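You operate a simulated robot arm through the tools that you are given. There is no shell and no other tool.

You are at the controls of a simulated robot arm. One attempt, no reset.

TASK
Swap the yellow spacer for the ticket's one and emboss the green sheet.
Fine: the yellow spacer goes in the grey bay; one pull of the lever, the bed stays in. Set down upright: what you pick out.

It is judged by the outcome, as a careful person would: the job done as asked, and still so three seconds after it is handed in. It fails if anything else is knocked over, pushed out of place, dropped, spilled or broken. Flat cloth is picked up by pressing the open fingertips on it (5 to 10 N) and closing them slowly along it; thin cloth reads only 2 to 8 mm in the jaws.

THE ROBOT
A 7-joint arm with a two-finger parallel gripper, fixed in place. Base frame: the origin is on the floor under the middle of its stand, x ahead of it, y to its left, z up. Readings come in m, degrees, newtons and seconds.
With the tool pointing down near the work surface it reaches from about 0.24 to 0.68 m from the base axis. Its first joint turns from -66.0 to 66.0 degrees. Payload 2.4 kg.
Tool frame: the origin (TCP) lies between the finger pads and is the grasp point; the fingertips stand 0.03 m ahead of it; z points along the fingers, y is the line along which they close. Largest opening 0.094 m; finger width 0.028, thickness 0.01; the body of the gripper, 0.05 by 0.096 m, starts 0.055 m behind the TCP.
Orientation is that of the tool frame in the base frame, as a unit quaternion [x, y, z, w]. With the fingers straight down and closing along the base's y, the tool's x points along the base's -x, its y along +y and its z along -z.

THE INTERFACE
- The arm moves only by the tool arm_command. Its argument "targets" is a list of rows, each a list of 6 numbers: the shift along the tool's x, y, z in mm, then the turn, a rotation vector about the tool's x, y, z in degrees. In form: [[x, y, z, ax, ay, az], ...]. A call has 1 to 20 rows; each row shifts and turns the commanded pose from where the row before left it, along the tool's axes as they then stand. "gripper" is the opening, from 0 (shut) to 1 (fully open), set as the call begins (left out, the last holds). A row lasts 0.2 s, in which the tool goes at most 0.05 m and 8.6 degrees; a call with a longer step from one row to the next is refused whole, and so is a gripper value outside its range. A pose out of reach is approached as far as the arm can. The call stops where the force on the tool passes 50 N (or 10 N more than at its start, if that is more) or the arm is blocked; 0.2 s more then pass. Each finger travels about 0.153 m/s and halts on what it meets, pressing with about 21 N; the grip force reading is that of the motor and also rises with nothing between the fingers. The clock runs only during rows and for 0.2 s after the last one: add rows that do not move to give the fingers time. The reply holds the time, the measured pose of the TCP, the force on the tool along the base axes, the opening and the grip force, in the units named above and with some noise, with the torque about the TCP (base axes, N m) and any sound that the robot's microphone picked up, and new pictures: "pictures" is both (left out), scene, wrist or none.
- Cameras (640 x 400 px; columns grow to the right, rows downward): "scene" is fixed at [0.0251, 0.4571, 1.4656]; the picture's right is [-0.87, -0.49, 0.00], its down [-0.18, 0.33, -0.93] and it looks along [0.45, -0.81, -0.38] (base axes); focal length 344 px, centre (320, 200). "wrist" rides on the gripper at [0.076, 0.014, -0.102] in the tool frame; the picture's right is [-0.18, 0.98, 0.00], its down [-0.75, -0.14, -0.64] and it looks along [-0.63, -0.12, 0.77] (tool axes); focal length 243 px, centre (320, 200). There is no depth. A picture from a camera that has moved, and an enlarged one, comes with that camera's place and axes in the base frame and with its lens.
- close_up(camera, box): a new picture of the part [left, top, right, bottom] of that camera's present view, enlarged. It takes no simulated time.
- hand_in(): hands the job in; it is judged then, once.

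Nothing tells you positions but the pictures and the camera data. Unless the task says otherwise, let go and move clear before handing in.

The tools are called after ">>>" as name(argument=value, ...) on one line, values as JSON. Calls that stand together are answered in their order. arm_command: Moves the arm, as the interface text tells. Its arguments: {"type":"object","properties":{"targets":{"type":"array"},"gripper":{"type":"number"},"pictures":{"type":"string","enum":["both","scene","wrist","none"]}},"required":["targets"]} The other tools are called the same way: close_up (camera, box) takes an enlarged picture of a part of a camera's view; hand_in () hands the job in.

At the start:

```text
time_s: 0.0
position: [0.3539, -0.2205, 1.2418]
tool_rot: [0.0, 1.0, 0.0, 0.0]
contact_force: [0.1, -1.2, 0.0]
torque: [-0.03, 0.0, -0.02]
finger_gap: 0.0941
finger_force: 0.0
```

scene: 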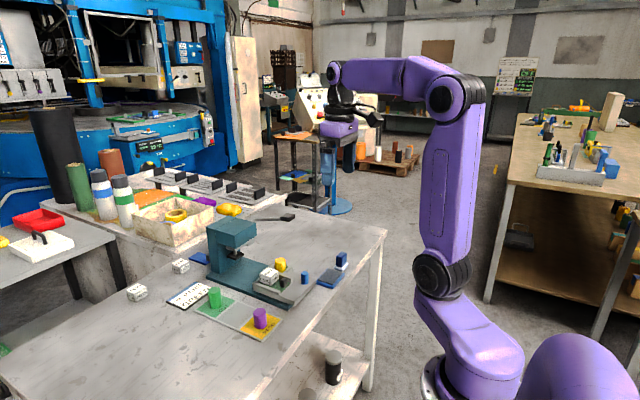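
wrist: 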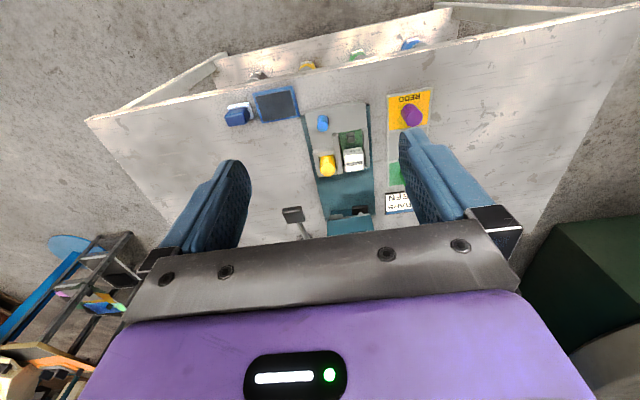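

I see a table with a press (dark green), its bed pulled out with a yellow spacer, a green sheet and other pieces, and a ticket card near coloured bays. I'll take enlarged pictures before moving.

>>> close_up(camera="scene", box=[110, 190, 390, 365])

>>> close_up(camera="scene", box=[160, 240, 300, 345])

>>> close_up(camera="scene", box=[200, 200, 360, 310])

>>> close_up(camera="wrist", box=[200, 70, 460, 240])

```text
2.29 times, centred on (250, 278) of scene
camera zoom: at [0.0251, 0.4571, 1.4656], right [-0.87, -0.49, 0.0], down [-0.18, 0.33, -0.93], along [0.45, -0.81, -0.38], focal length 787 px, centre (480, 23)
```

zoom: 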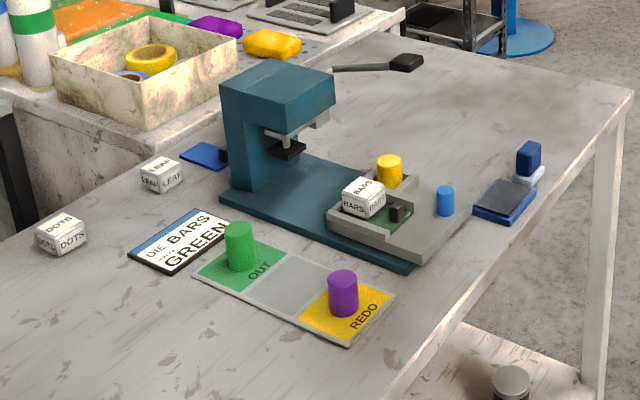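

```text
3.81 times, centred on (230, 292) of scene
camera zoom: at [0.0251, 0.4571, 1.4656], right [-0.87, -0.49, 0.0], down [-0.18, 0.33, -0.93], along [0.45, -0.81, -0.38], focal length 1312 px, centre (663, -152)
```

zoom: 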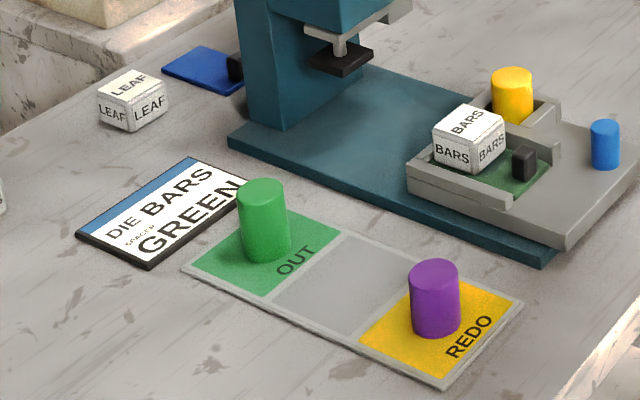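

```text
3.64 times, centred on (280, 255) of scene
camera zoom: at [0.0251, 0.4571, 1.4656], right [-0.87, -0.49, 0.0], down [-0.18, 0.33, -0.93], along [0.45, -0.81, -0.38], focal length 1252 px, centre (466, 0)
```

zoom: 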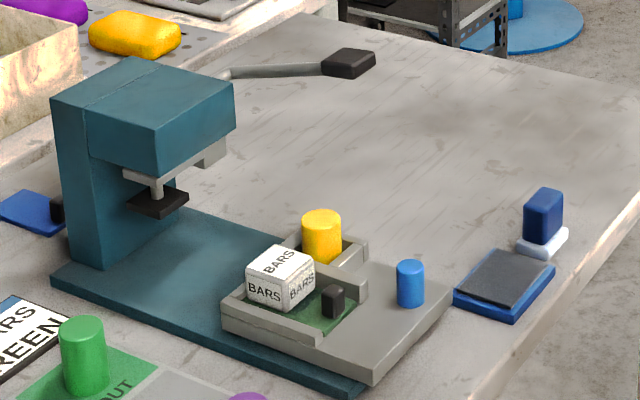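

```text
2.35 times, centred on (330, 155) of wrist
camera zoom: at [0.2774, -0.2067, 1.3444], right [0.18, 0.98, 0.0], down [0.75, -0.14, 0.64], along [0.63, -0.12, -0.77], focal length 571 px, centre (296, 306)
```

zoom: 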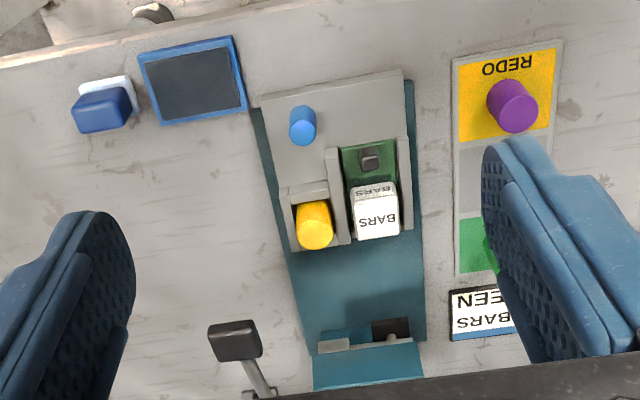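

The table top is at about z 0.85. The bed is pulled out toward me and holds the BARS die, the green sheet, and the yellow spacer in a pocket. The lever knob is near (0.56, -0.31, 1.03), with green and purple spacers in the bay strip. I'll lower the wrist for closer views.

>>> arm_command(targets=[[-1, 12, 40, 0, 0, 0], [-1, 12, 40, 0, 0, 0], [-2, 13, 40, 0, 0, 0], [-2, 13, 40, 0, 0, 0], [0, 0, 0, 0, 0, 0]], gripper=1)

>>> close_up(camera="scene", box=[160, 270, 240, 320])

```text
time_s: 1.2
position: [0.3588, -0.1693, 1.0812]
tool_rot: [0.0, 1.0, 0.0, 0.0]
contact_force: [1.3, 0.4, 0.3]
torque: [0.01, 0.01, -0.01]
finger_gap: 0.094
finger_force: 0.1
camera wrist: at [0.2829, -0.1565, 1.1841], right [0.18, 0.98, 0.0], down [0.75, -0.14, 0.64], along [0.63, -0.12, -0.77], focal length 243 px, centre (320, 200)
```

scene: 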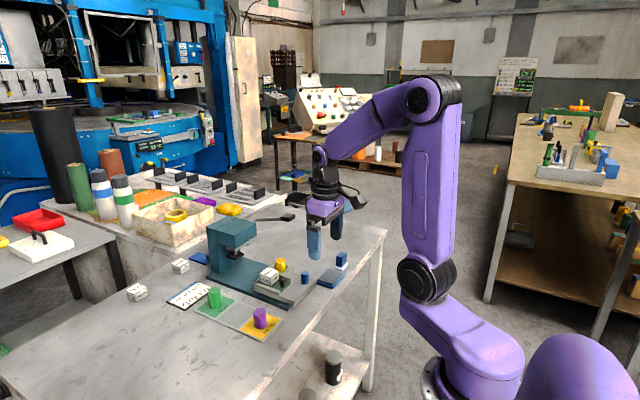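
wrist: 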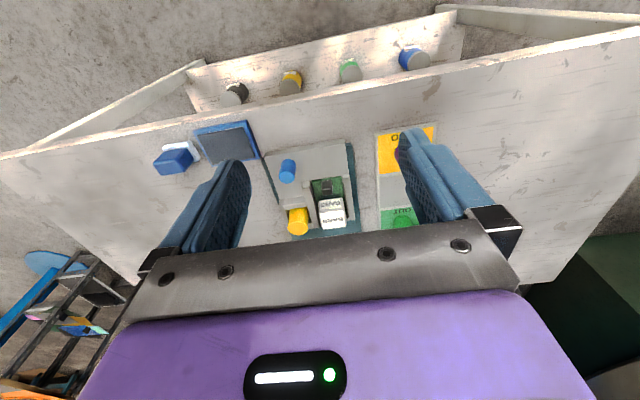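

```text
8.00 times, centred on (200, 295) of scene
camera zoom: at [0.0251, 0.4571, 1.4656], right [-0.87, -0.49, 0.0], down [-0.18, 0.33, -0.93], along [0.45, -0.81, -0.38], focal length 2755 px, centre (1280, -560)
```

zoom: 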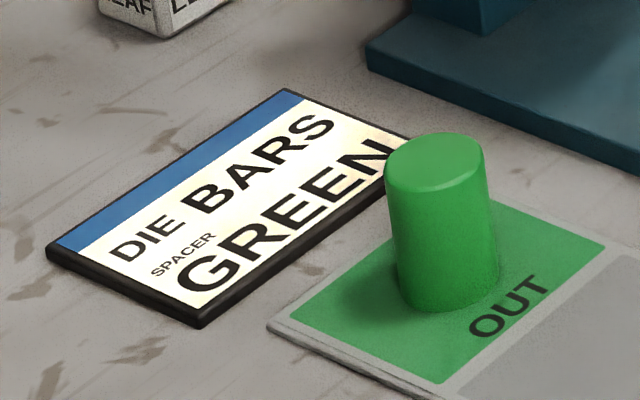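

The ticket reads DIE BARS, SPACER GREEN, so the green spacer from the OUT bay replaces the yellow one. I'll zoom the wrist view to fix positions.

>>> close_up(camera="wrist", box=[240, 125, 360, 245])

>>> close_up(camera="wrist", box=[340, 110, 460, 240])

>>> close_up(camera="scene", box=[240, 245, 330, 315])

>>> close_up(camera="scene", box=[195, 200, 305, 275])

```text
3.33 times, centred on (300, 185) of wrist
camera zoom: at [0.2829, -0.1565, 1.1841], right [0.18, 0.98, 0.0], down [0.75, -0.14, 0.64], along [0.63, -0.12, -0.77], focal length 809 px, centre (387, 250)
```

zoom: 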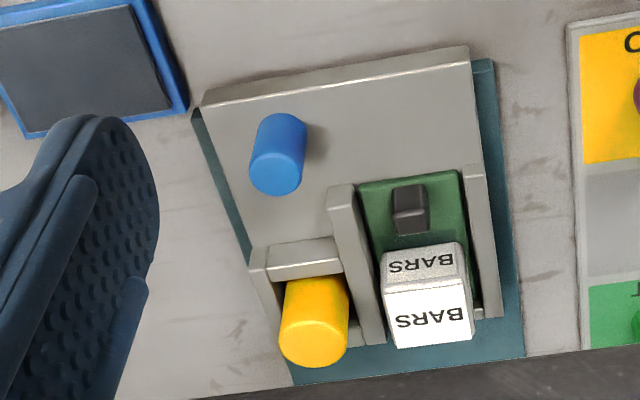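

```text
3.08 times, centred on (400, 175) of wrist
camera zoom: at [0.2829, -0.1565, 1.1841], right [0.18, 0.98, 0.0], down [0.75, -0.14, 0.64], along [0.63, -0.12, -0.77], focal length 746 px, centre (74, 277)
```

zoom: 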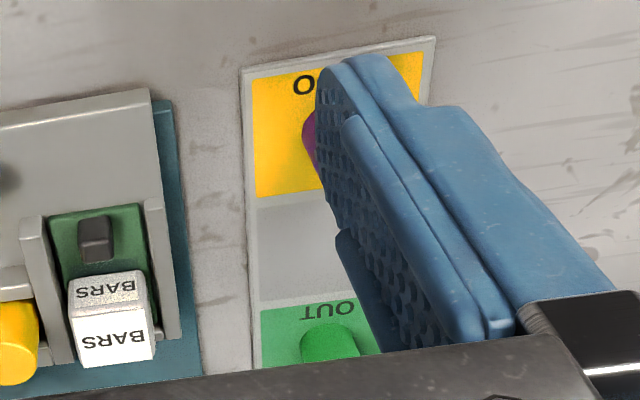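

```text
5.71 times, centred on (285, 280) of scene
camera zoom: at [0.0251, 0.4571, 1.4656], right [-0.87, -0.49, 0.0], down [-0.18, 0.33, -0.93], along [0.45, -0.81, -0.38], focal length 1968 px, centre (520, -257)
```

zoom: 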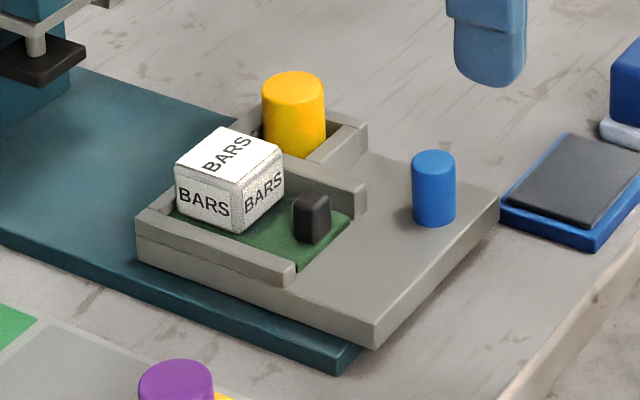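

```text
5.33 times, centred on (250, 238) of scene
camera zoom: at [0.0251, 0.4571, 1.4656], right [-0.87, -0.49, 0.0], down [-0.18, 0.33, -0.93], along [0.45, -0.81, -0.38], focal length 1837 px, centre (693, 0)
```

zoom: 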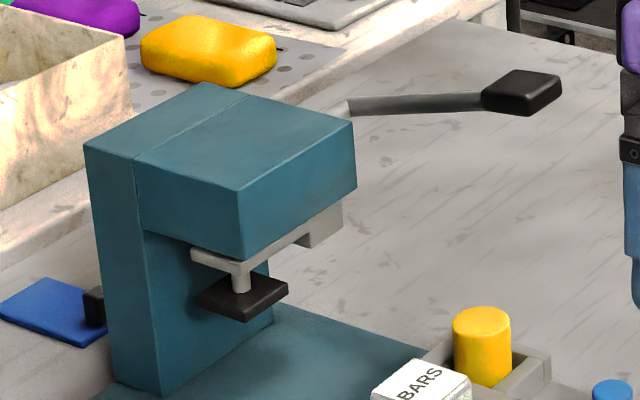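

The green spacer is near (0.64, -0.06) and the yellow one near (0.545, -0.24). The die is beside it at y -0.185, and the bed's blue knob is near (0.465, -0.237). I'll tilt the camera up to see the ram, the stop block and the lever.

>>> arm_command(targets=[[0, -10, 0, 0, -7.5, 0], [0, -10, 0, 0, -7.5, 0], [0, -10, 0, 0, -7.5, 0], [0, 0, 0, 0, -7.5, 0], [0, 0, 0, 0, -6, 0], [0, 0, 0, 0, 0, 0]], gripper=1)

>>> close_up(camera="wrist", box=[200, 60, 460, 240])

```text
time_s: 2.6
position: [0.3589, -0.2004, 1.0816]
tool_rot: [0.0, 0.951, -0.001, 0.309]
contact_force: [0.6, 0.6, 0.7]
torque: [-0.01, 0.03, -0.01]
finger_gap: 0.0938
finger_force: 0.0
camera wrist: at [0.2373, -0.187, 1.1199], right [0.15, 0.98, 0.11], down [0.23, -0.14, 0.96], along [0.96, -0.12, -0.25], focal length 243 px, centre (320, 200)
```

scene: 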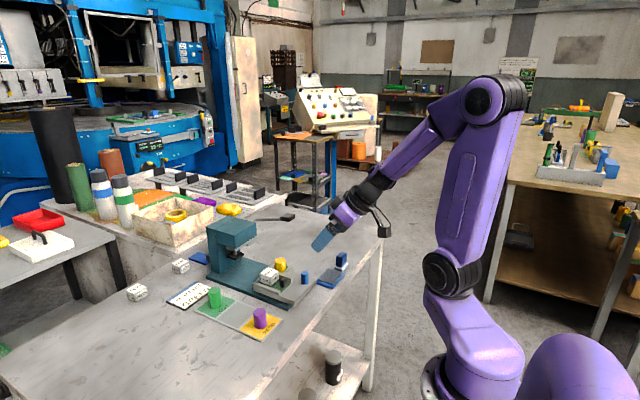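
wrist: 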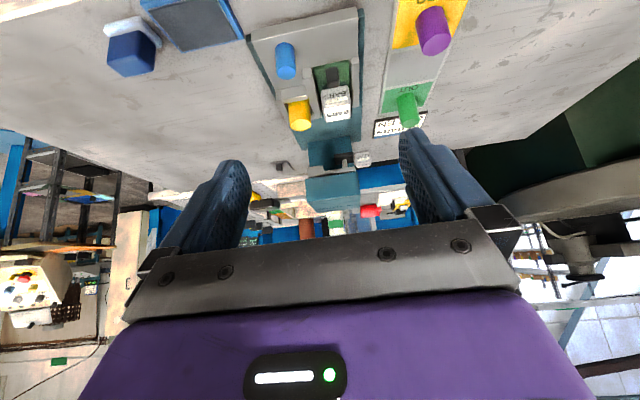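

```text
2.22 times, centred on (330, 150) of wrist
camera zoom: at [0.2373, -0.187, 1.1199], right [0.15, 0.98, 0.11], down [0.23, -0.14, 0.96], along [0.96, -0.12, -0.25], focal length 539 px, centre (298, 311)
```

zoom: 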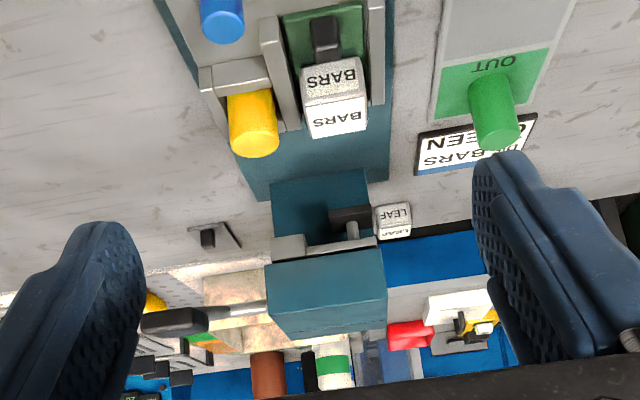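

>>> close_up(camera="wrist", box=[255, 125, 385, 235])

>>> close_up(camera="wrist", box=[250, 80, 350, 170])

>>> close_up(camera="scene", box=[255, 195, 325, 245])

>>> close_up(camera="scene", box=[255, 250, 315, 295])

```text
3.64 times, centred on (320, 180) of wrist
camera zoom: at [0.2373, -0.187, 1.1199], right [0.15, 0.98, 0.11], down [0.23, -0.14, 0.96], along [0.96, -0.12, -0.25], focal length 882 px, centre (320, 273)
```

zoom: 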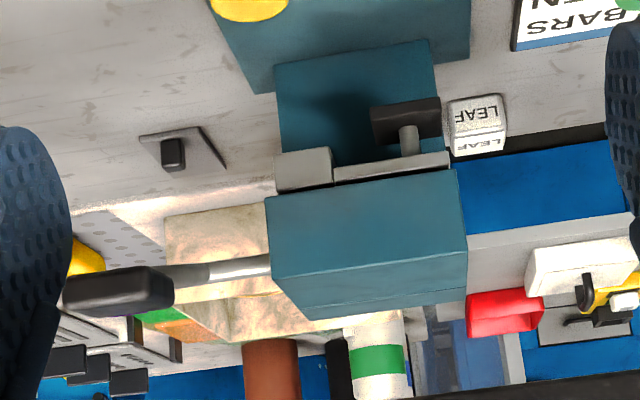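

```text
4.44 times, centred on (300, 125) of wrist
camera zoom: at [0.2373, -0.187, 1.1199], right [0.15, 0.98, 0.11], down [0.23, -0.14, 0.96], along [0.96, -0.12, -0.25], focal length 1078 px, centre (409, 533)
```

zoom: 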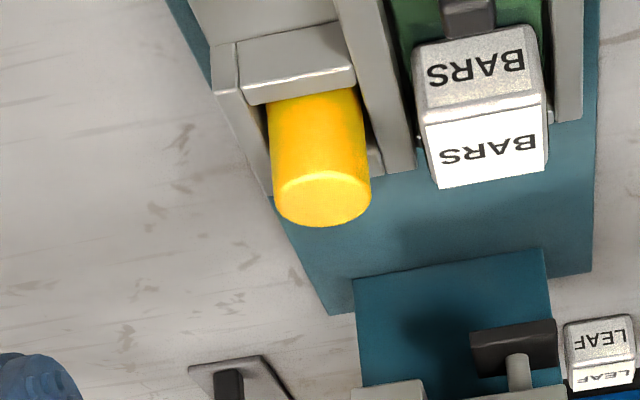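

```text
8.00 times, centred on (290, 220) of scene
camera zoom: at [0.0251, 0.4571, 1.4656], right [-0.87, -0.49, 0.0], down [-0.18, 0.33, -0.93], along [0.45, -0.81, -0.38], focal length 2755 px, centre (560, 40)
```

zoom: 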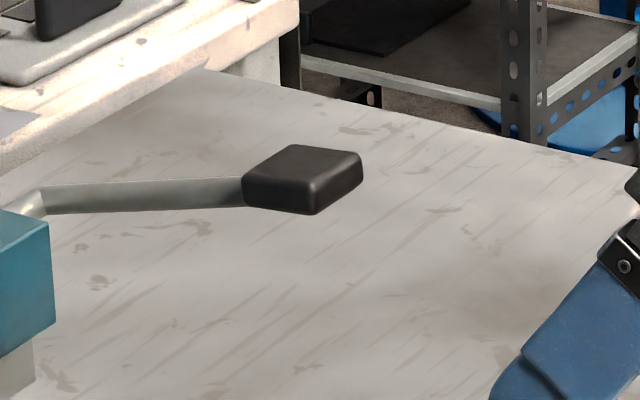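

```text
8.89 times, centred on (285, 272) of scene
camera zoom: at [0.0251, 0.4571, 1.4656], right [-0.87, -0.49, 0.0], down [-0.18, 0.33, -0.93], along [0.45, -0.81, -0.38], focal length 3062 px, centre (631, -444)
```

zoom: 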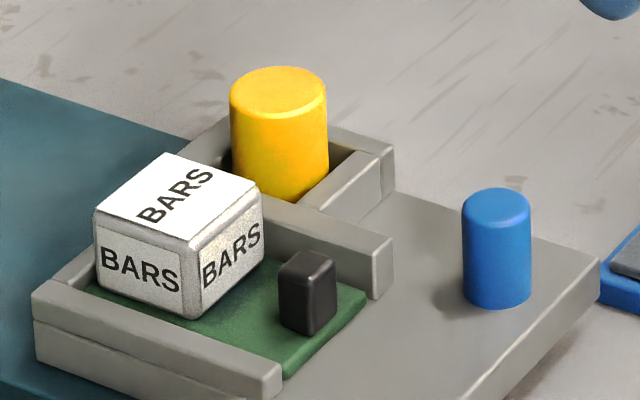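

The stop block hangs off the ram's crossbar over the spacer's path. The lever pivots on a shaft near (0.69, z 0.99), with its knob at (0.567, -0.309, 1.029). I'll bring the tool back upright and turn it 90° so the fingers close along x, clear of the die and lever.

>>> arm_command(targets=[[0, 0, 0, 0, 7.2, 0], [0, 0, 0, 0, 7.2, 0], [0, 0, 0, 0, 7.2, 0], [0, 0, 0, 0, 7.2, 0], [0, 0, 0, 0, 7.2, 0], [0, 0, 0, 0, 0, 8.2], [0, 0, 0, 0, 0, 8.2], [0, 0, 0, 0, 0, 8.2], [0, 0, 0, 0, 0, 8.2], [0, 0, 0, 0, 0, 8.2], [0, 0, 0, 0, 0, 8.2], [0, 0, 0, 0, 0, 8.2], [0, 0, 0, 0, 0, 8.2], [0, 0, 0, 0, 0, 8.2], [0, 0, 0, 0, 0, 8.1], [0, 0, 0, 0, 0, 8.1], [0, 0, 0, 0, 0, 0]], gripper=1)

```text
time_s: 6.2
position: [0.3602, -0.2002, 1.0817]
tool_rot: [0.708, 0.707, 0.0, -0.001]
contact_force: [-0.8, 0.6, -0.2]
torque: [0.0, -0.05, 0.0]
finger_gap: 0.0941
finger_force: 0.2
camera wrist: at [0.3739, -0.125, 1.1845], right [0.98, -0.19, 0.0], down [-0.14, -0.75, 0.64], along [-0.12, -0.63, -0.77], focal length 243 px, centre (320, 200)
```

scene: 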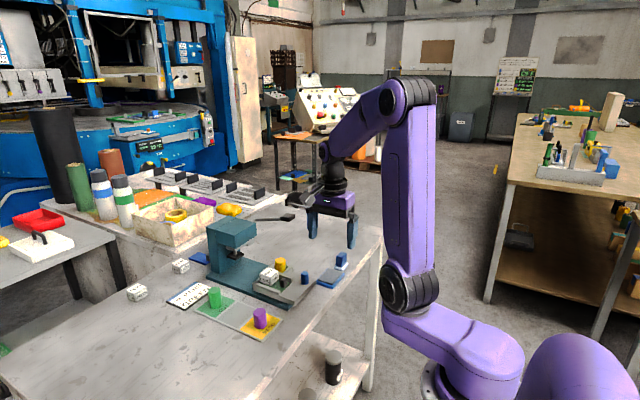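
wrist: 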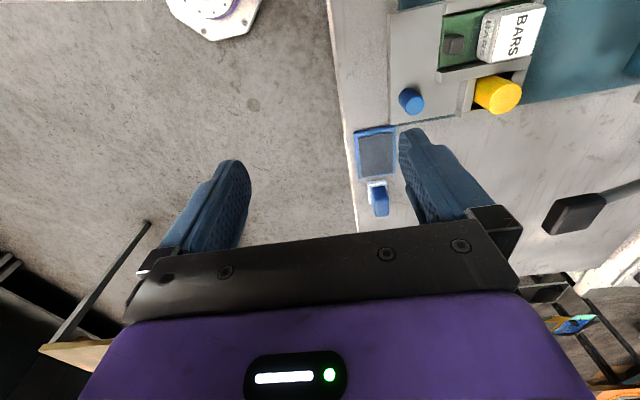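

The tool is now yawed so its x axis runs along base +y and its y along base +x. I'll move above the yellow spacer at about (0.545, -0.241).

>>> arm_command(targets=[[-8, 37, 6, 0, 0, 0], [-8, 37, 6, 0, 0, 0], [-8, 37, 6, 0, 0, 0], [-8, 37, 6, 0, 0, 0], [-9, 37, 8, 0, 0, 0], [0, 0, 0, 0, 0, 0]], gripper=1)

>>> close_up(camera="wrist", box=[230, 90, 430, 245])

>>> close_up(camera="scene", box=[195, 180, 355, 300])

```text
time_s: 7.6
position: [0.5445, -0.2415, 1.0496]
tool_rot: [0.707, 0.707, 0.0, 0.0]
contact_force: [0.5, 0.3, 0.3]
torque: [0.03, 0.03, 0.01]
finger_gap: 0.0939
finger_force: 0.1
camera wrist: at [0.5595, -0.1654, 1.1528], right [0.98, -0.18, 0.0], down [-0.14, -0.75, 0.64], along [-0.12, -0.63, -0.77], focal length 243 px, centre (320, 200)
```

scene: 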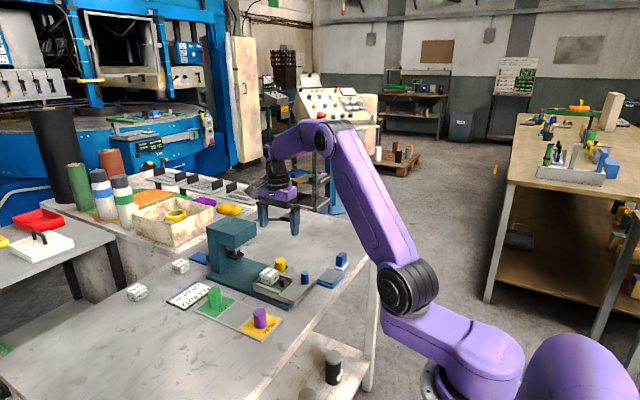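
wrist: 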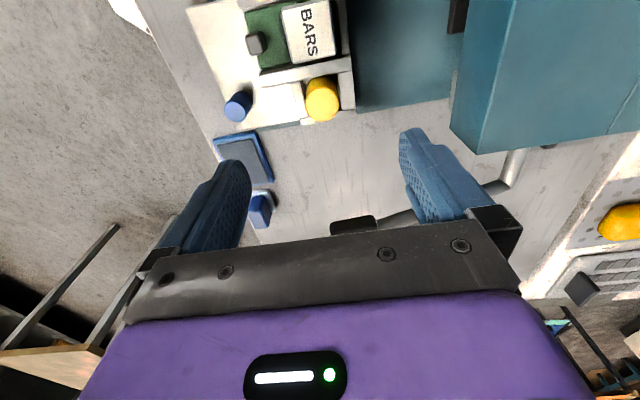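

```text
2.58 times, centred on (330, 168) of wrist
camera zoom: at [0.5595, -0.1654, 1.1528], right [0.98, -0.18, 0.0], down [-0.14, -0.75, 0.64], along [-0.12, -0.63, -0.77], focal length 626 px, centre (294, 284)
```

zoom: 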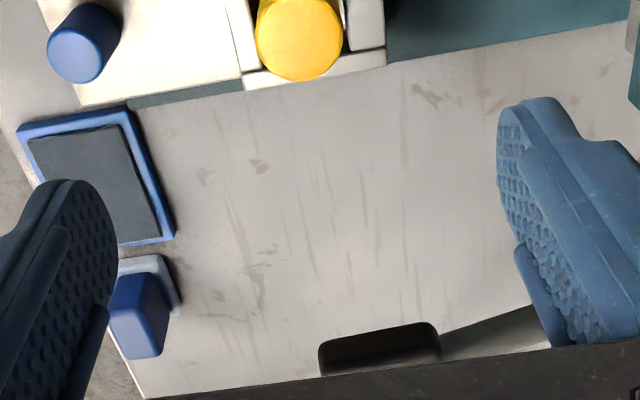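

```text
3.33 times, centred on (275, 240) of scene
camera zoom: at [0.0251, 0.4571, 1.4656], right [-0.87, -0.49, 0.0], down [-0.18, 0.33, -0.93], along [0.45, -0.81, -0.38], focal length 1148 px, centre (470, 67)
```

zoom: 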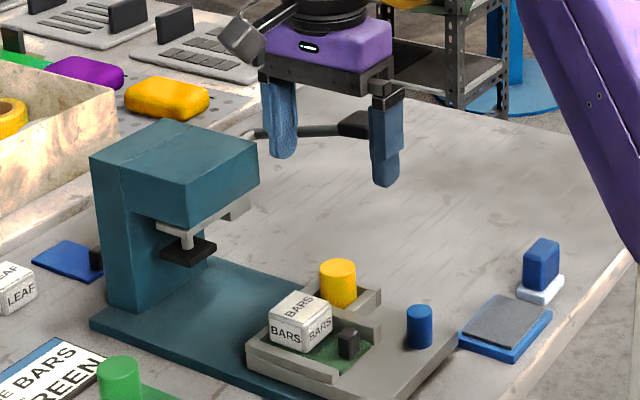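

The yellow spacer's top is at about (0.547, -0.242, 0.92). I'll go down to just above it with the opening reduced to about 70 mm and check alignment.

>>> arm_command(targets=[[0, 2, 27, 0, 0, 0], [0, 0, 27, 0, 0, 0], [0, 0, 26, 0, 0, 0], [0, 0, 0, 0, 0, 0]], gripper=0.745)

>>> close_up(camera="wrist", box=[240, 100, 400, 200])

>>> close_up(camera="scene", box=[235, 220, 335, 290])

```text
time_s: 8.6
position: [0.5474, -0.2406, 0.9693]
tool_rot: [0.707, 0.707, 0.0, 0.0]
contact_force: [-0.7, 0.1, -0.9]
torque: [0.0, -0.01, -0.02]
finger_gap: 0.0698
finger_force: 0.1
camera wrist: at [0.5612, -0.1658, 1.0724], right [0.98, -0.18, 0.0], down [-0.14, -0.75, 0.64], along [-0.12, -0.63, -0.77], focal length 243 px, centre (320, 200)
```

scene: 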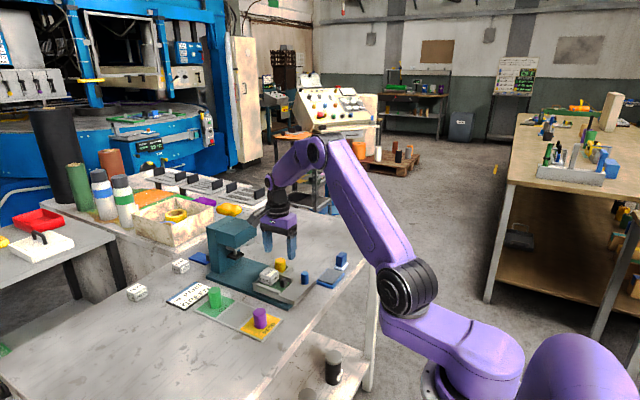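
wrist: 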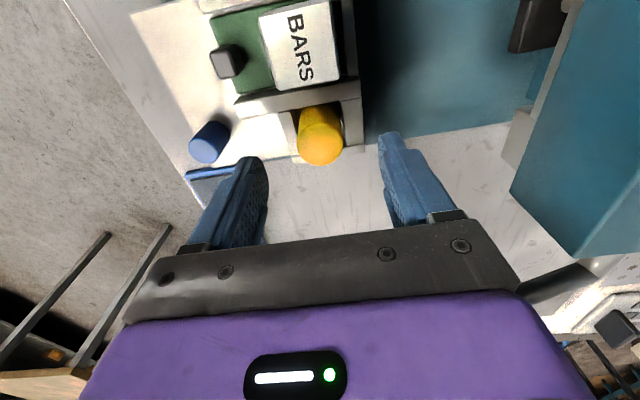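

```text
4.00 times, centred on (320, 150) of wrist
camera zoom: at [0.5612, -0.1658, 1.0724], right [0.98, -0.18, 0.0], down [-0.14, -0.75, 0.64], along [-0.12, -0.63, -0.77], focal length 970 px, centre (320, 400)
```

zoom: 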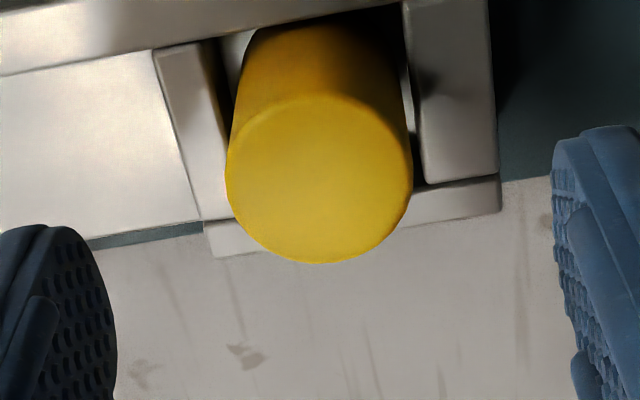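

```text
5.71 times, centred on (285, 255) of scene
camera zoom: at [0.0251, 0.4571, 1.4656], right [-0.87, -0.49, 0.0], down [-0.18, 0.33, -0.93], along [0.45, -0.81, -0.38], focal length 1968 px, centre (520, -114)
```

zoom: 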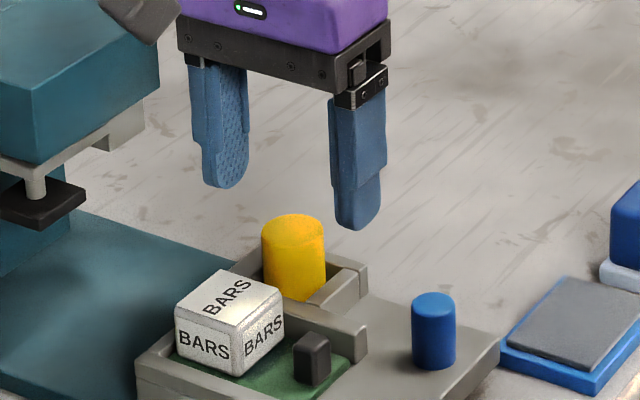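

The spacer pocket is walled on all four sides, about 39 mm square and centred near (0.545, -0.242). The 32 mm yellow spacer stands up out of it. I'll lower to TCP z 0.930, keeping the tips just above the pocket walls.

>>> arm_command(targets=[[-2, 0, 15, 0, 0, 0], [0, 0, 14, 0, 0, 0], [0, 0, 10, 0, 0, 0], [0, 0, 0, 0, 0, 0]], gripper=0.745)

>>> close_up(camera="wrist", box=[240, 120, 400, 220])

>>> close_up(camera="scene", box=[240, 235, 330, 295])

```text
time_s: 9.6
position: [0.5488, -0.2415, 0.9297]
tool_rot: [0.706, 0.708, 0.001, -0.001]
contact_force: [-5.6, 16.5, 1.3]
torque: [-1.41, -0.37, -0.24]
finger_gap: 0.0701
finger_force: 0.0
camera wrist: at [0.5611, -0.1662, 1.0334], right [0.98, -0.18, 0.0], down [-0.14, -0.75, 0.64], along [-0.12, -0.63, -0.77], focal length 243 px, centre (320, 200)
```

scene: 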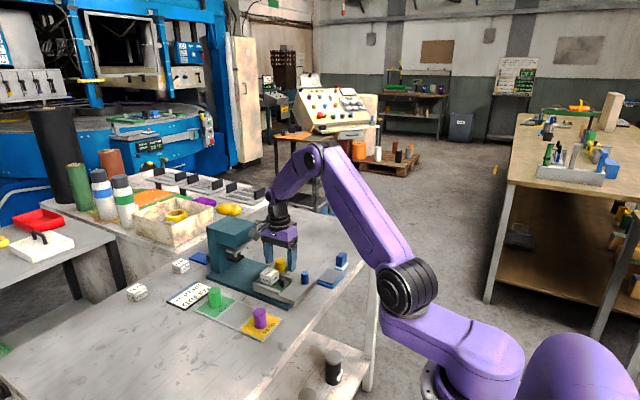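
wrist: 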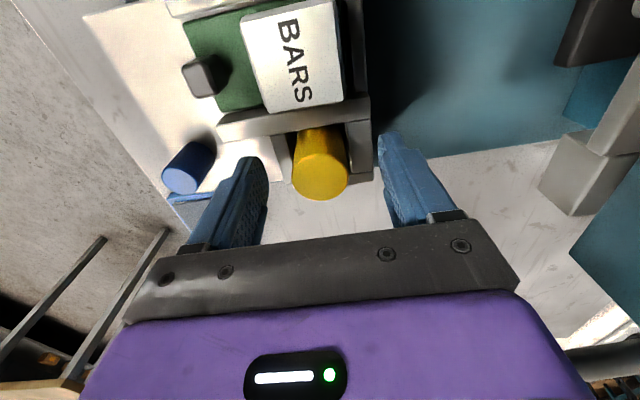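

```text
4.00 times, centred on (320, 170) of wrist
camera zoom: at [0.5611, -0.1662, 1.0334], right [0.98, -0.18, 0.0], down [-0.14, -0.75, 0.64], along [-0.12, -0.63, -0.77], focal length 970 px, centre (320, 320)
```

zoom: 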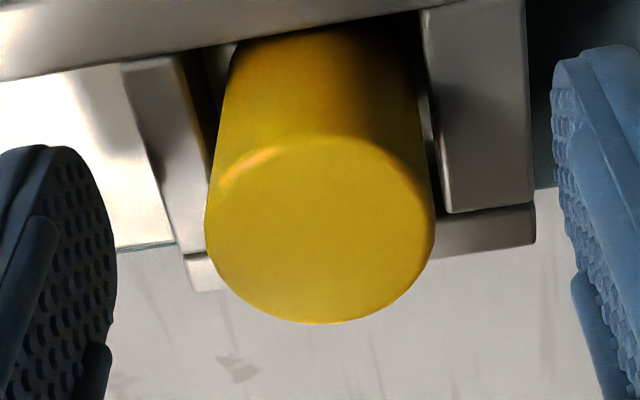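

```text
6.67 times, centred on (285, 265) of scene
camera zoom: at [0.0249, 0.4576, 1.4654], right [-0.87, -0.49, 0.0], down [-0.18, 0.33, -0.93], along [0.45, -0.81, -0.38], focal length 2296 px, centre (553, -233)
```

zoom: 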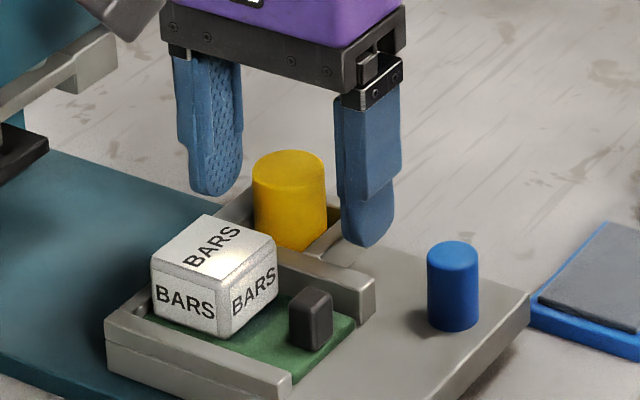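

There's a sideways force on the tool of about 16 N toward +y, acting roughly 85 mm above the TCP, so something beside the gripper body is touching. I'll look before moving further.

>>> close_up(camera="scene", box=[220, 175, 340, 260])

>>> close_up(camera="wrist", box=[500, 120, 640, 400])

```text
4.71 times, centred on (280, 218) of scene
camera zoom: at [0.0249, 0.4576, 1.4654], right [-0.87, -0.49, 0.0], down [-0.18, 0.33, -0.93], along [0.45, -0.81, -0.38], focal length 1621 px, centre (508, 118)
```

zoom: 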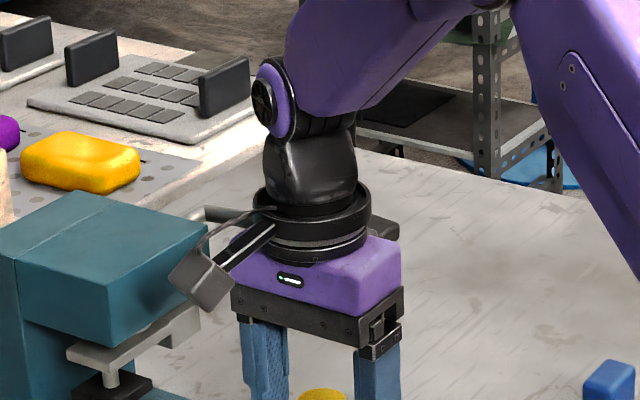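

```text
1.43 times, centred on (570, 260) of wrist
camera zoom: at [0.5611, -0.1662, 1.0334], right [0.98, -0.18, 0.0], down [-0.14, -0.75, 0.64], along [-0.12, -0.63, -0.77], focal length 347 px, centre (-37, 114)
```

zoom: 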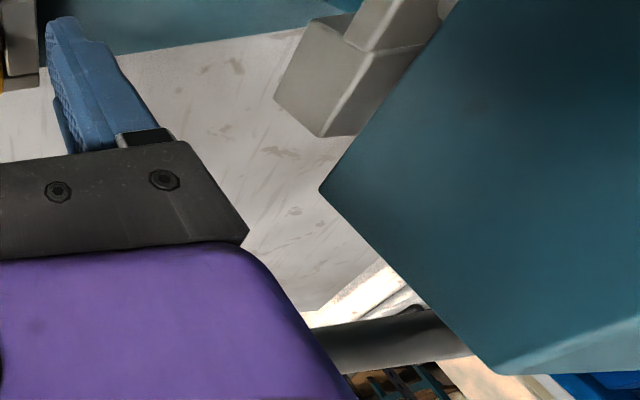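

>>> close_up(camera="scene", box=[255, 200, 325, 250])

```text
8.00 times, centred on (290, 225) of scene
camera zoom: at [0.0249, 0.4576, 1.4654], right [-0.87, -0.49, 0.0], down [-0.18, 0.33, -0.93], along [0.45, -0.81, -0.38], focal length 2755 px, centre (560, 0)
```

zoom: 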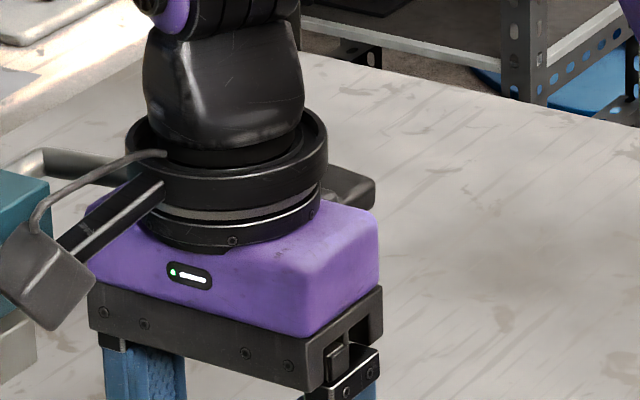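

The lever has been nudged down about 12° by the wrist flange, which sits right beside the knob. I'll tilt the tool's top toward +y, away from the lever, and see whether the lever returns.

>>> arm_command(targets=[[2, 0, -3, 0, -5, 0], [2, 0, -3, 0, -5, 0], [0, 0, 0, 0, -5, 0], [0, 0, 0, 0, 0, 0]], gripper=0.745)

>>> close_up(camera="scene", box=[235, 185, 345, 265])

```text
time_s: 10.6
position: [0.5463, -0.2396, 0.9357]
tool_rot: [0.702, 0.7, -0.093, 0.093]
contact_force: [0.8, -0.6, 0.1]
torque: [-0.01, 0.0, -0.02]
finger_gap: 0.0699
finger_force: 0.0
camera wrist: at [0.5611, -0.1404, 1.0159], right [0.98, -0.18, 0.05], down [-0.14, -0.56, 0.82], along [-0.12, -0.81, -0.58], focal length 243 px, centre (320, 200)
```

scene: 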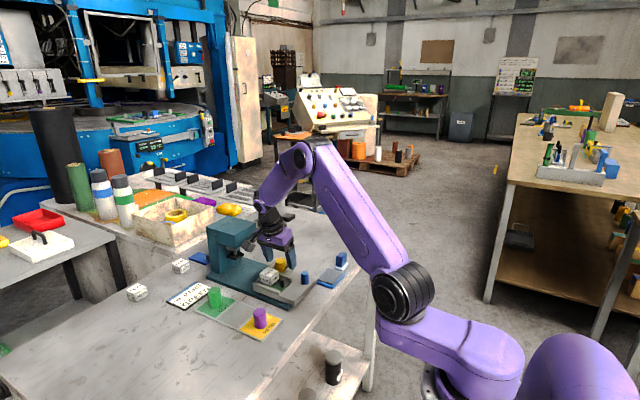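
wrist: 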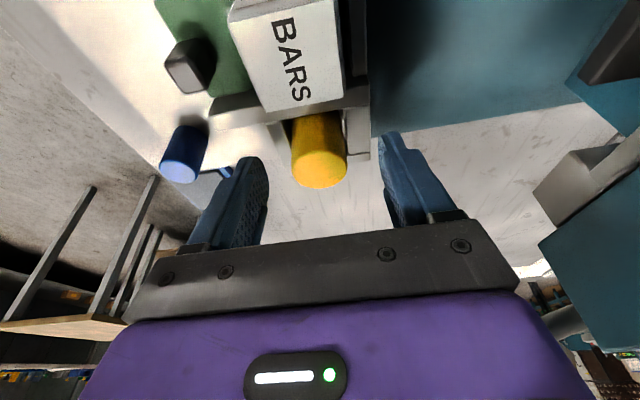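

```text
5.00 times, centred on (290, 225) of scene
camera zoom: at [0.0251, 0.4571, 1.4656], right [-0.87, -0.49, 0.0], down [-0.18, 0.33, -0.93], along [0.45, -0.81, -0.38], focal length 1722 px, centre (470, 75)
```

zoom: 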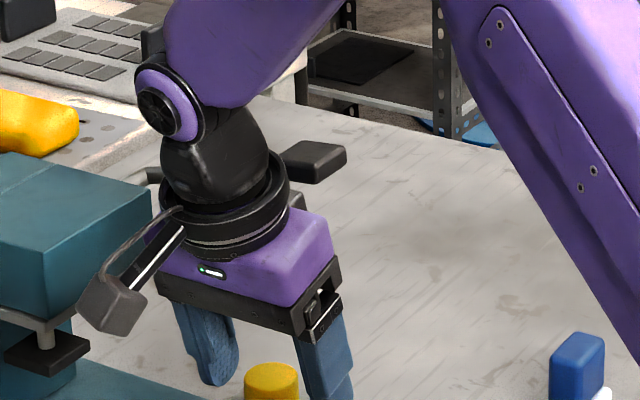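

The lever sprang back to rest and the contact force is zero. With the tool tilted 15°, I'll centre the pads on the yellow spacer just above the pocket walls and close.

>>> arm_command(targets=[[2.5, 0.5, 1.4, 0, 0, 0], [2.4, 0, 1.4, 0, 0, 0], [0, 0, 0, 0, 0, 0]], gripper=0.745)

>>> close_up(camera="wrist", box=[240, 90, 420, 220])

>>> close_up(camera="scene", box=[240, 230, 330, 290])

```text
time_s: 11.4
position: [0.5479, -0.235, 0.9325]
tool_rot: [0.701, 0.701, -0.092, 0.092]
contact_force: [-0.3, 0.3, 0.1]
torque: [-0.02, 0.01, 0.01]
finger_gap: 0.0701
finger_force: 0.0
camera wrist: at [0.5616, -0.1358, 1.012], right [0.98, -0.18, 0.05], down [-0.14, -0.56, 0.82], along [-0.12, -0.81, -0.58], focal length 243 px, centre (320, 200)
```

scene: 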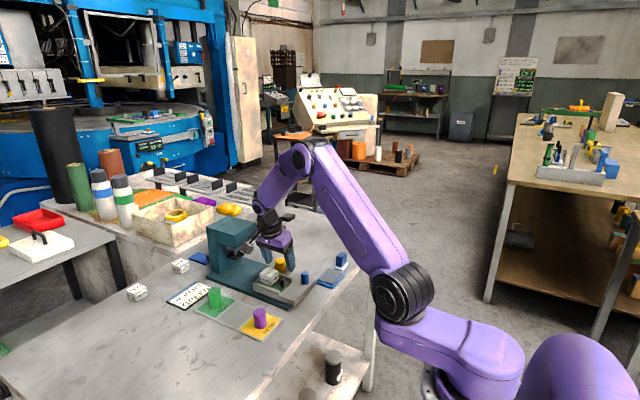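
wrist: 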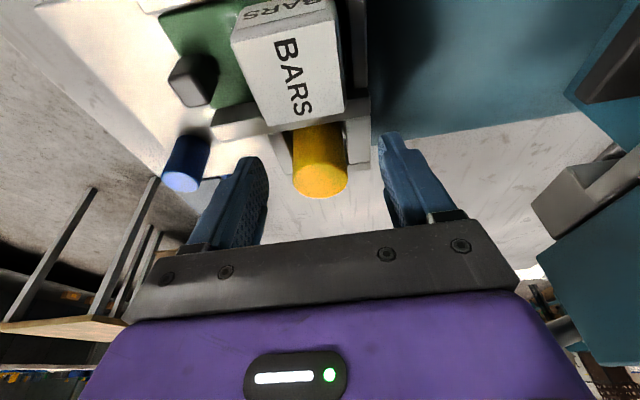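

```text
3.08 times, centred on (330, 155) of wrist
camera zoom: at [0.5616, -0.1358, 1.012], right [0.98, -0.18, 0.05], down [-0.14, -0.56, 0.82], along [-0.12, -0.81, -0.58], focal length 746 px, centre (289, 338)
```

zoom: 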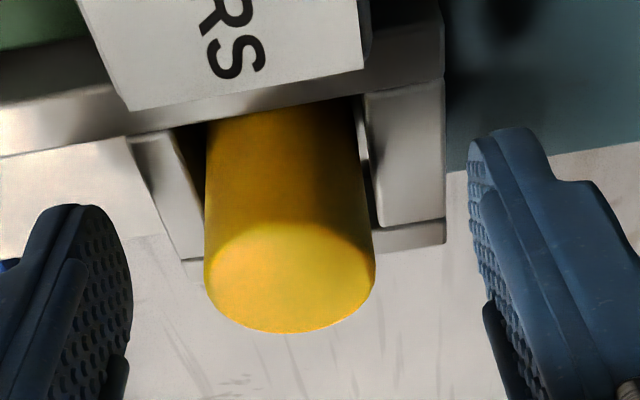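

```text
6.67 times, centred on (285, 260) of scene
camera zoom: at [0.0251, 0.4571, 1.4656], right [-0.87, -0.49, 0.0], down [-0.18, 0.33, -0.93], along [0.45, -0.81, -0.38], focal length 2296 px, centre (553, -200)
```

zoom: 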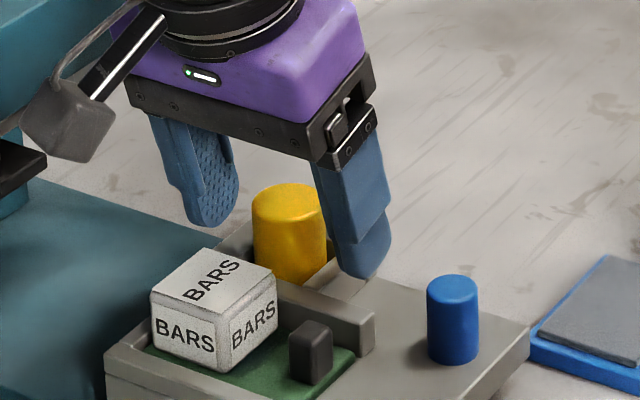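

The pads straddle the yellow spacer with no contact force, so I'll close on it.

>>> arm_command(targets=[[0, 0, 0, 0, 0, 0], [0, 0, 0, 0, 0, 0], [0, 0, 0, 0, 0, 0]], gripper=0)

>>> close_up(camera="scene", box=[240, 230, 330, 290])

>>> close_up(camera="wrist", box=[240, 90, 420, 220])

```text
time_s: 12.2
position: [0.5468, -0.2355, 0.9322]
tool_rot: [0.701, 0.701, -0.092, 0.092]
contact_force: [0.8, -0.3, -0.5]
torque: [-0.04, -0.04, -0.01]
finger_gap: 0.0314
finger_force: 20.9
camera wrist: at [0.5616, -0.1358, 1.012], right [0.98, -0.18, 0.05], down [-0.14, -0.56, 0.82], along [-0.12, -0.81, -0.58], focal length 243 px, centre (320, 200)
```

scene: 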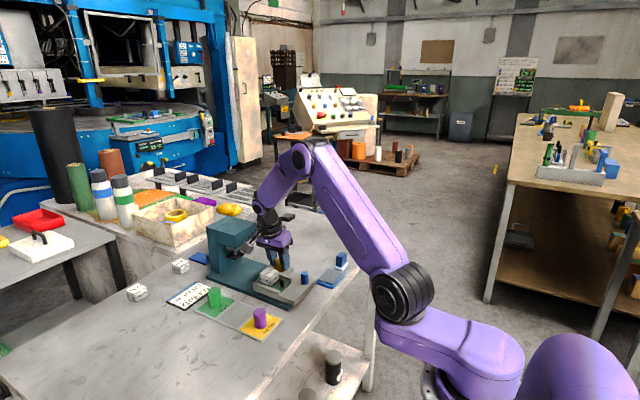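
wrist: 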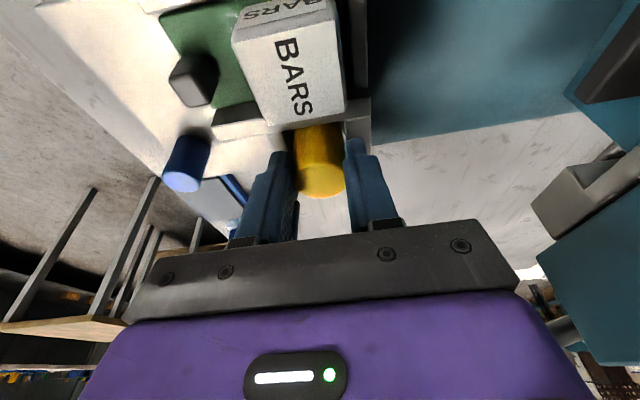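

```text
6.67 times, centred on (285, 260) of scene
camera zoom: at [0.0251, 0.4571, 1.4656], right [-0.87, -0.49, 0.0], down [-0.18, 0.33, -0.93], along [0.45, -0.81, -0.38], focal length 2296 px, centre (553, -200)
```

zoom: 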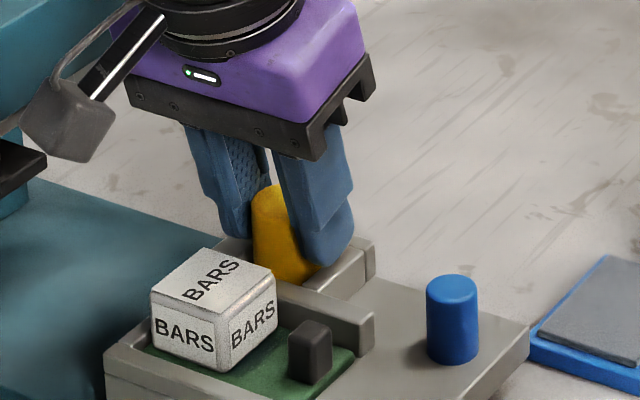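

```text
3.08 times, centred on (330, 155) of wrist
camera zoom: at [0.5616, -0.1358, 1.012], right [0.98, -0.18, 0.05], down [-0.14, -0.56, 0.82], along [-0.12, -0.81, -0.58], focal length 746 px, centre (289, 338)
```

zoom: 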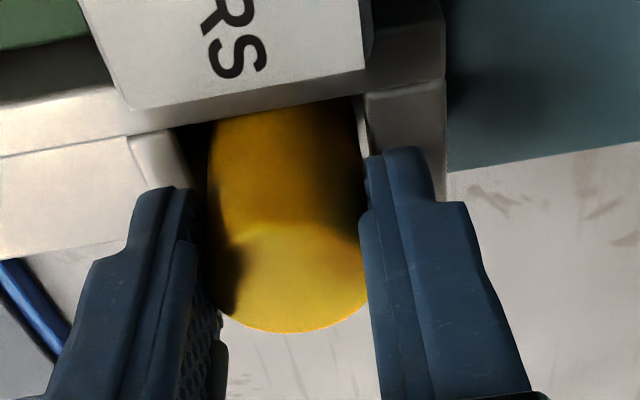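

The yellow spacer is gripped (31 mm gap, 21 N). I'll lift it straight up 80 mm.

>>> arm_command(targets=[[-2.6, 0, -9.7, 0, 0, 0], [-5.2, 0, -19.3, 0, 0, 0], [-5.2, 0, -19.3, 0, 0, 0], [-5.2, 0, -19.3, 0, 0, 0], [-2.6, 0, -9.7, 0, 0, 0], [0, 0, 0, 0, 0, 0]], gripper=0)

>>> close_up(camera="scene", box=[225, 195, 335, 295])

>>> close_up(camera="wrist", box=[240, 50, 420, 220])

```text
time_s: 13.6
position: [0.5469, -0.2349, 1.0122]
tool_rot: [0.701, 0.701, -0.093, 0.092]
contact_force: [0.6, 0.3, -2.5]
torque: [0.02, 0.0, 0.06]
finger_gap: 0.0315
finger_force: 20.8
camera wrist: at [0.5613, -0.1363, 1.0916], right [0.98, -0.18, 0.05], down [-0.14, -0.56, 0.82], along [-0.12, -0.81, -0.58], focal length 243 px, centre (320, 200)
```

scene: 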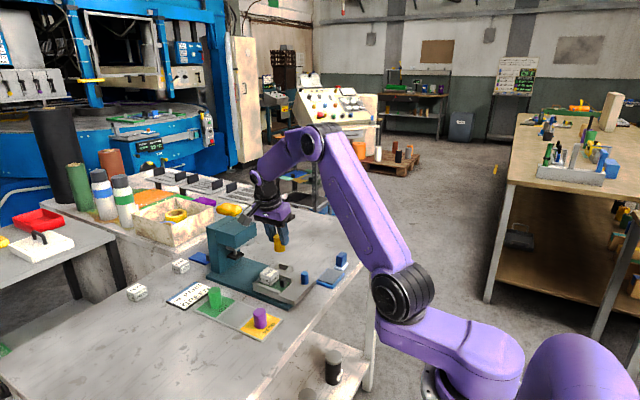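
wrist: 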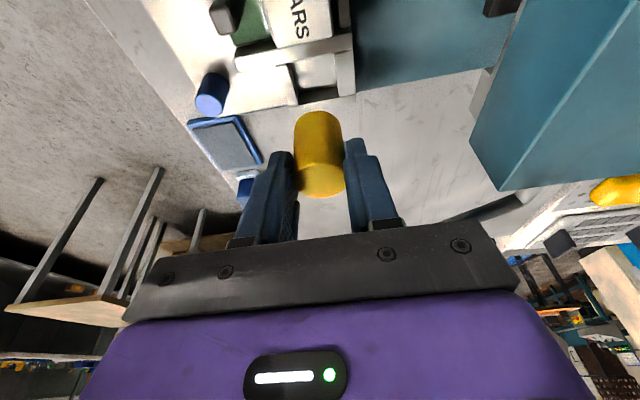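

```text
4.00 times, centred on (280, 245) of scene
camera zoom: at [0.0252, 0.4571, 1.4656], right [-0.87, -0.49, 0.0], down [-0.18, 0.33, -0.93], along [0.45, -0.81, -0.38], focal length 1378 px, centre (480, 20)
```

zoom: 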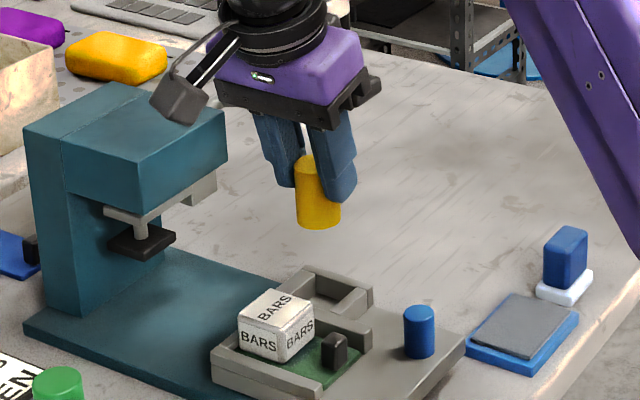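

```text
2.35 times, centred on (330, 135) of wrist
camera zoom: at [0.5613, -0.1363, 1.0916], right [0.98, -0.18, 0.05], down [-0.14, -0.56, 0.82], along [-0.12, -0.81, -0.58], focal length 571 px, centre (296, 353)
```

zoom: 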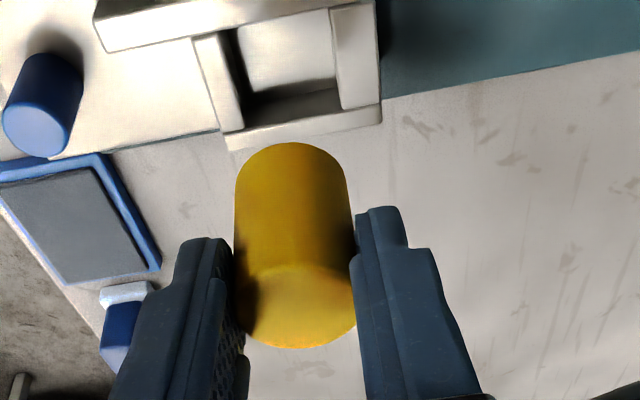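

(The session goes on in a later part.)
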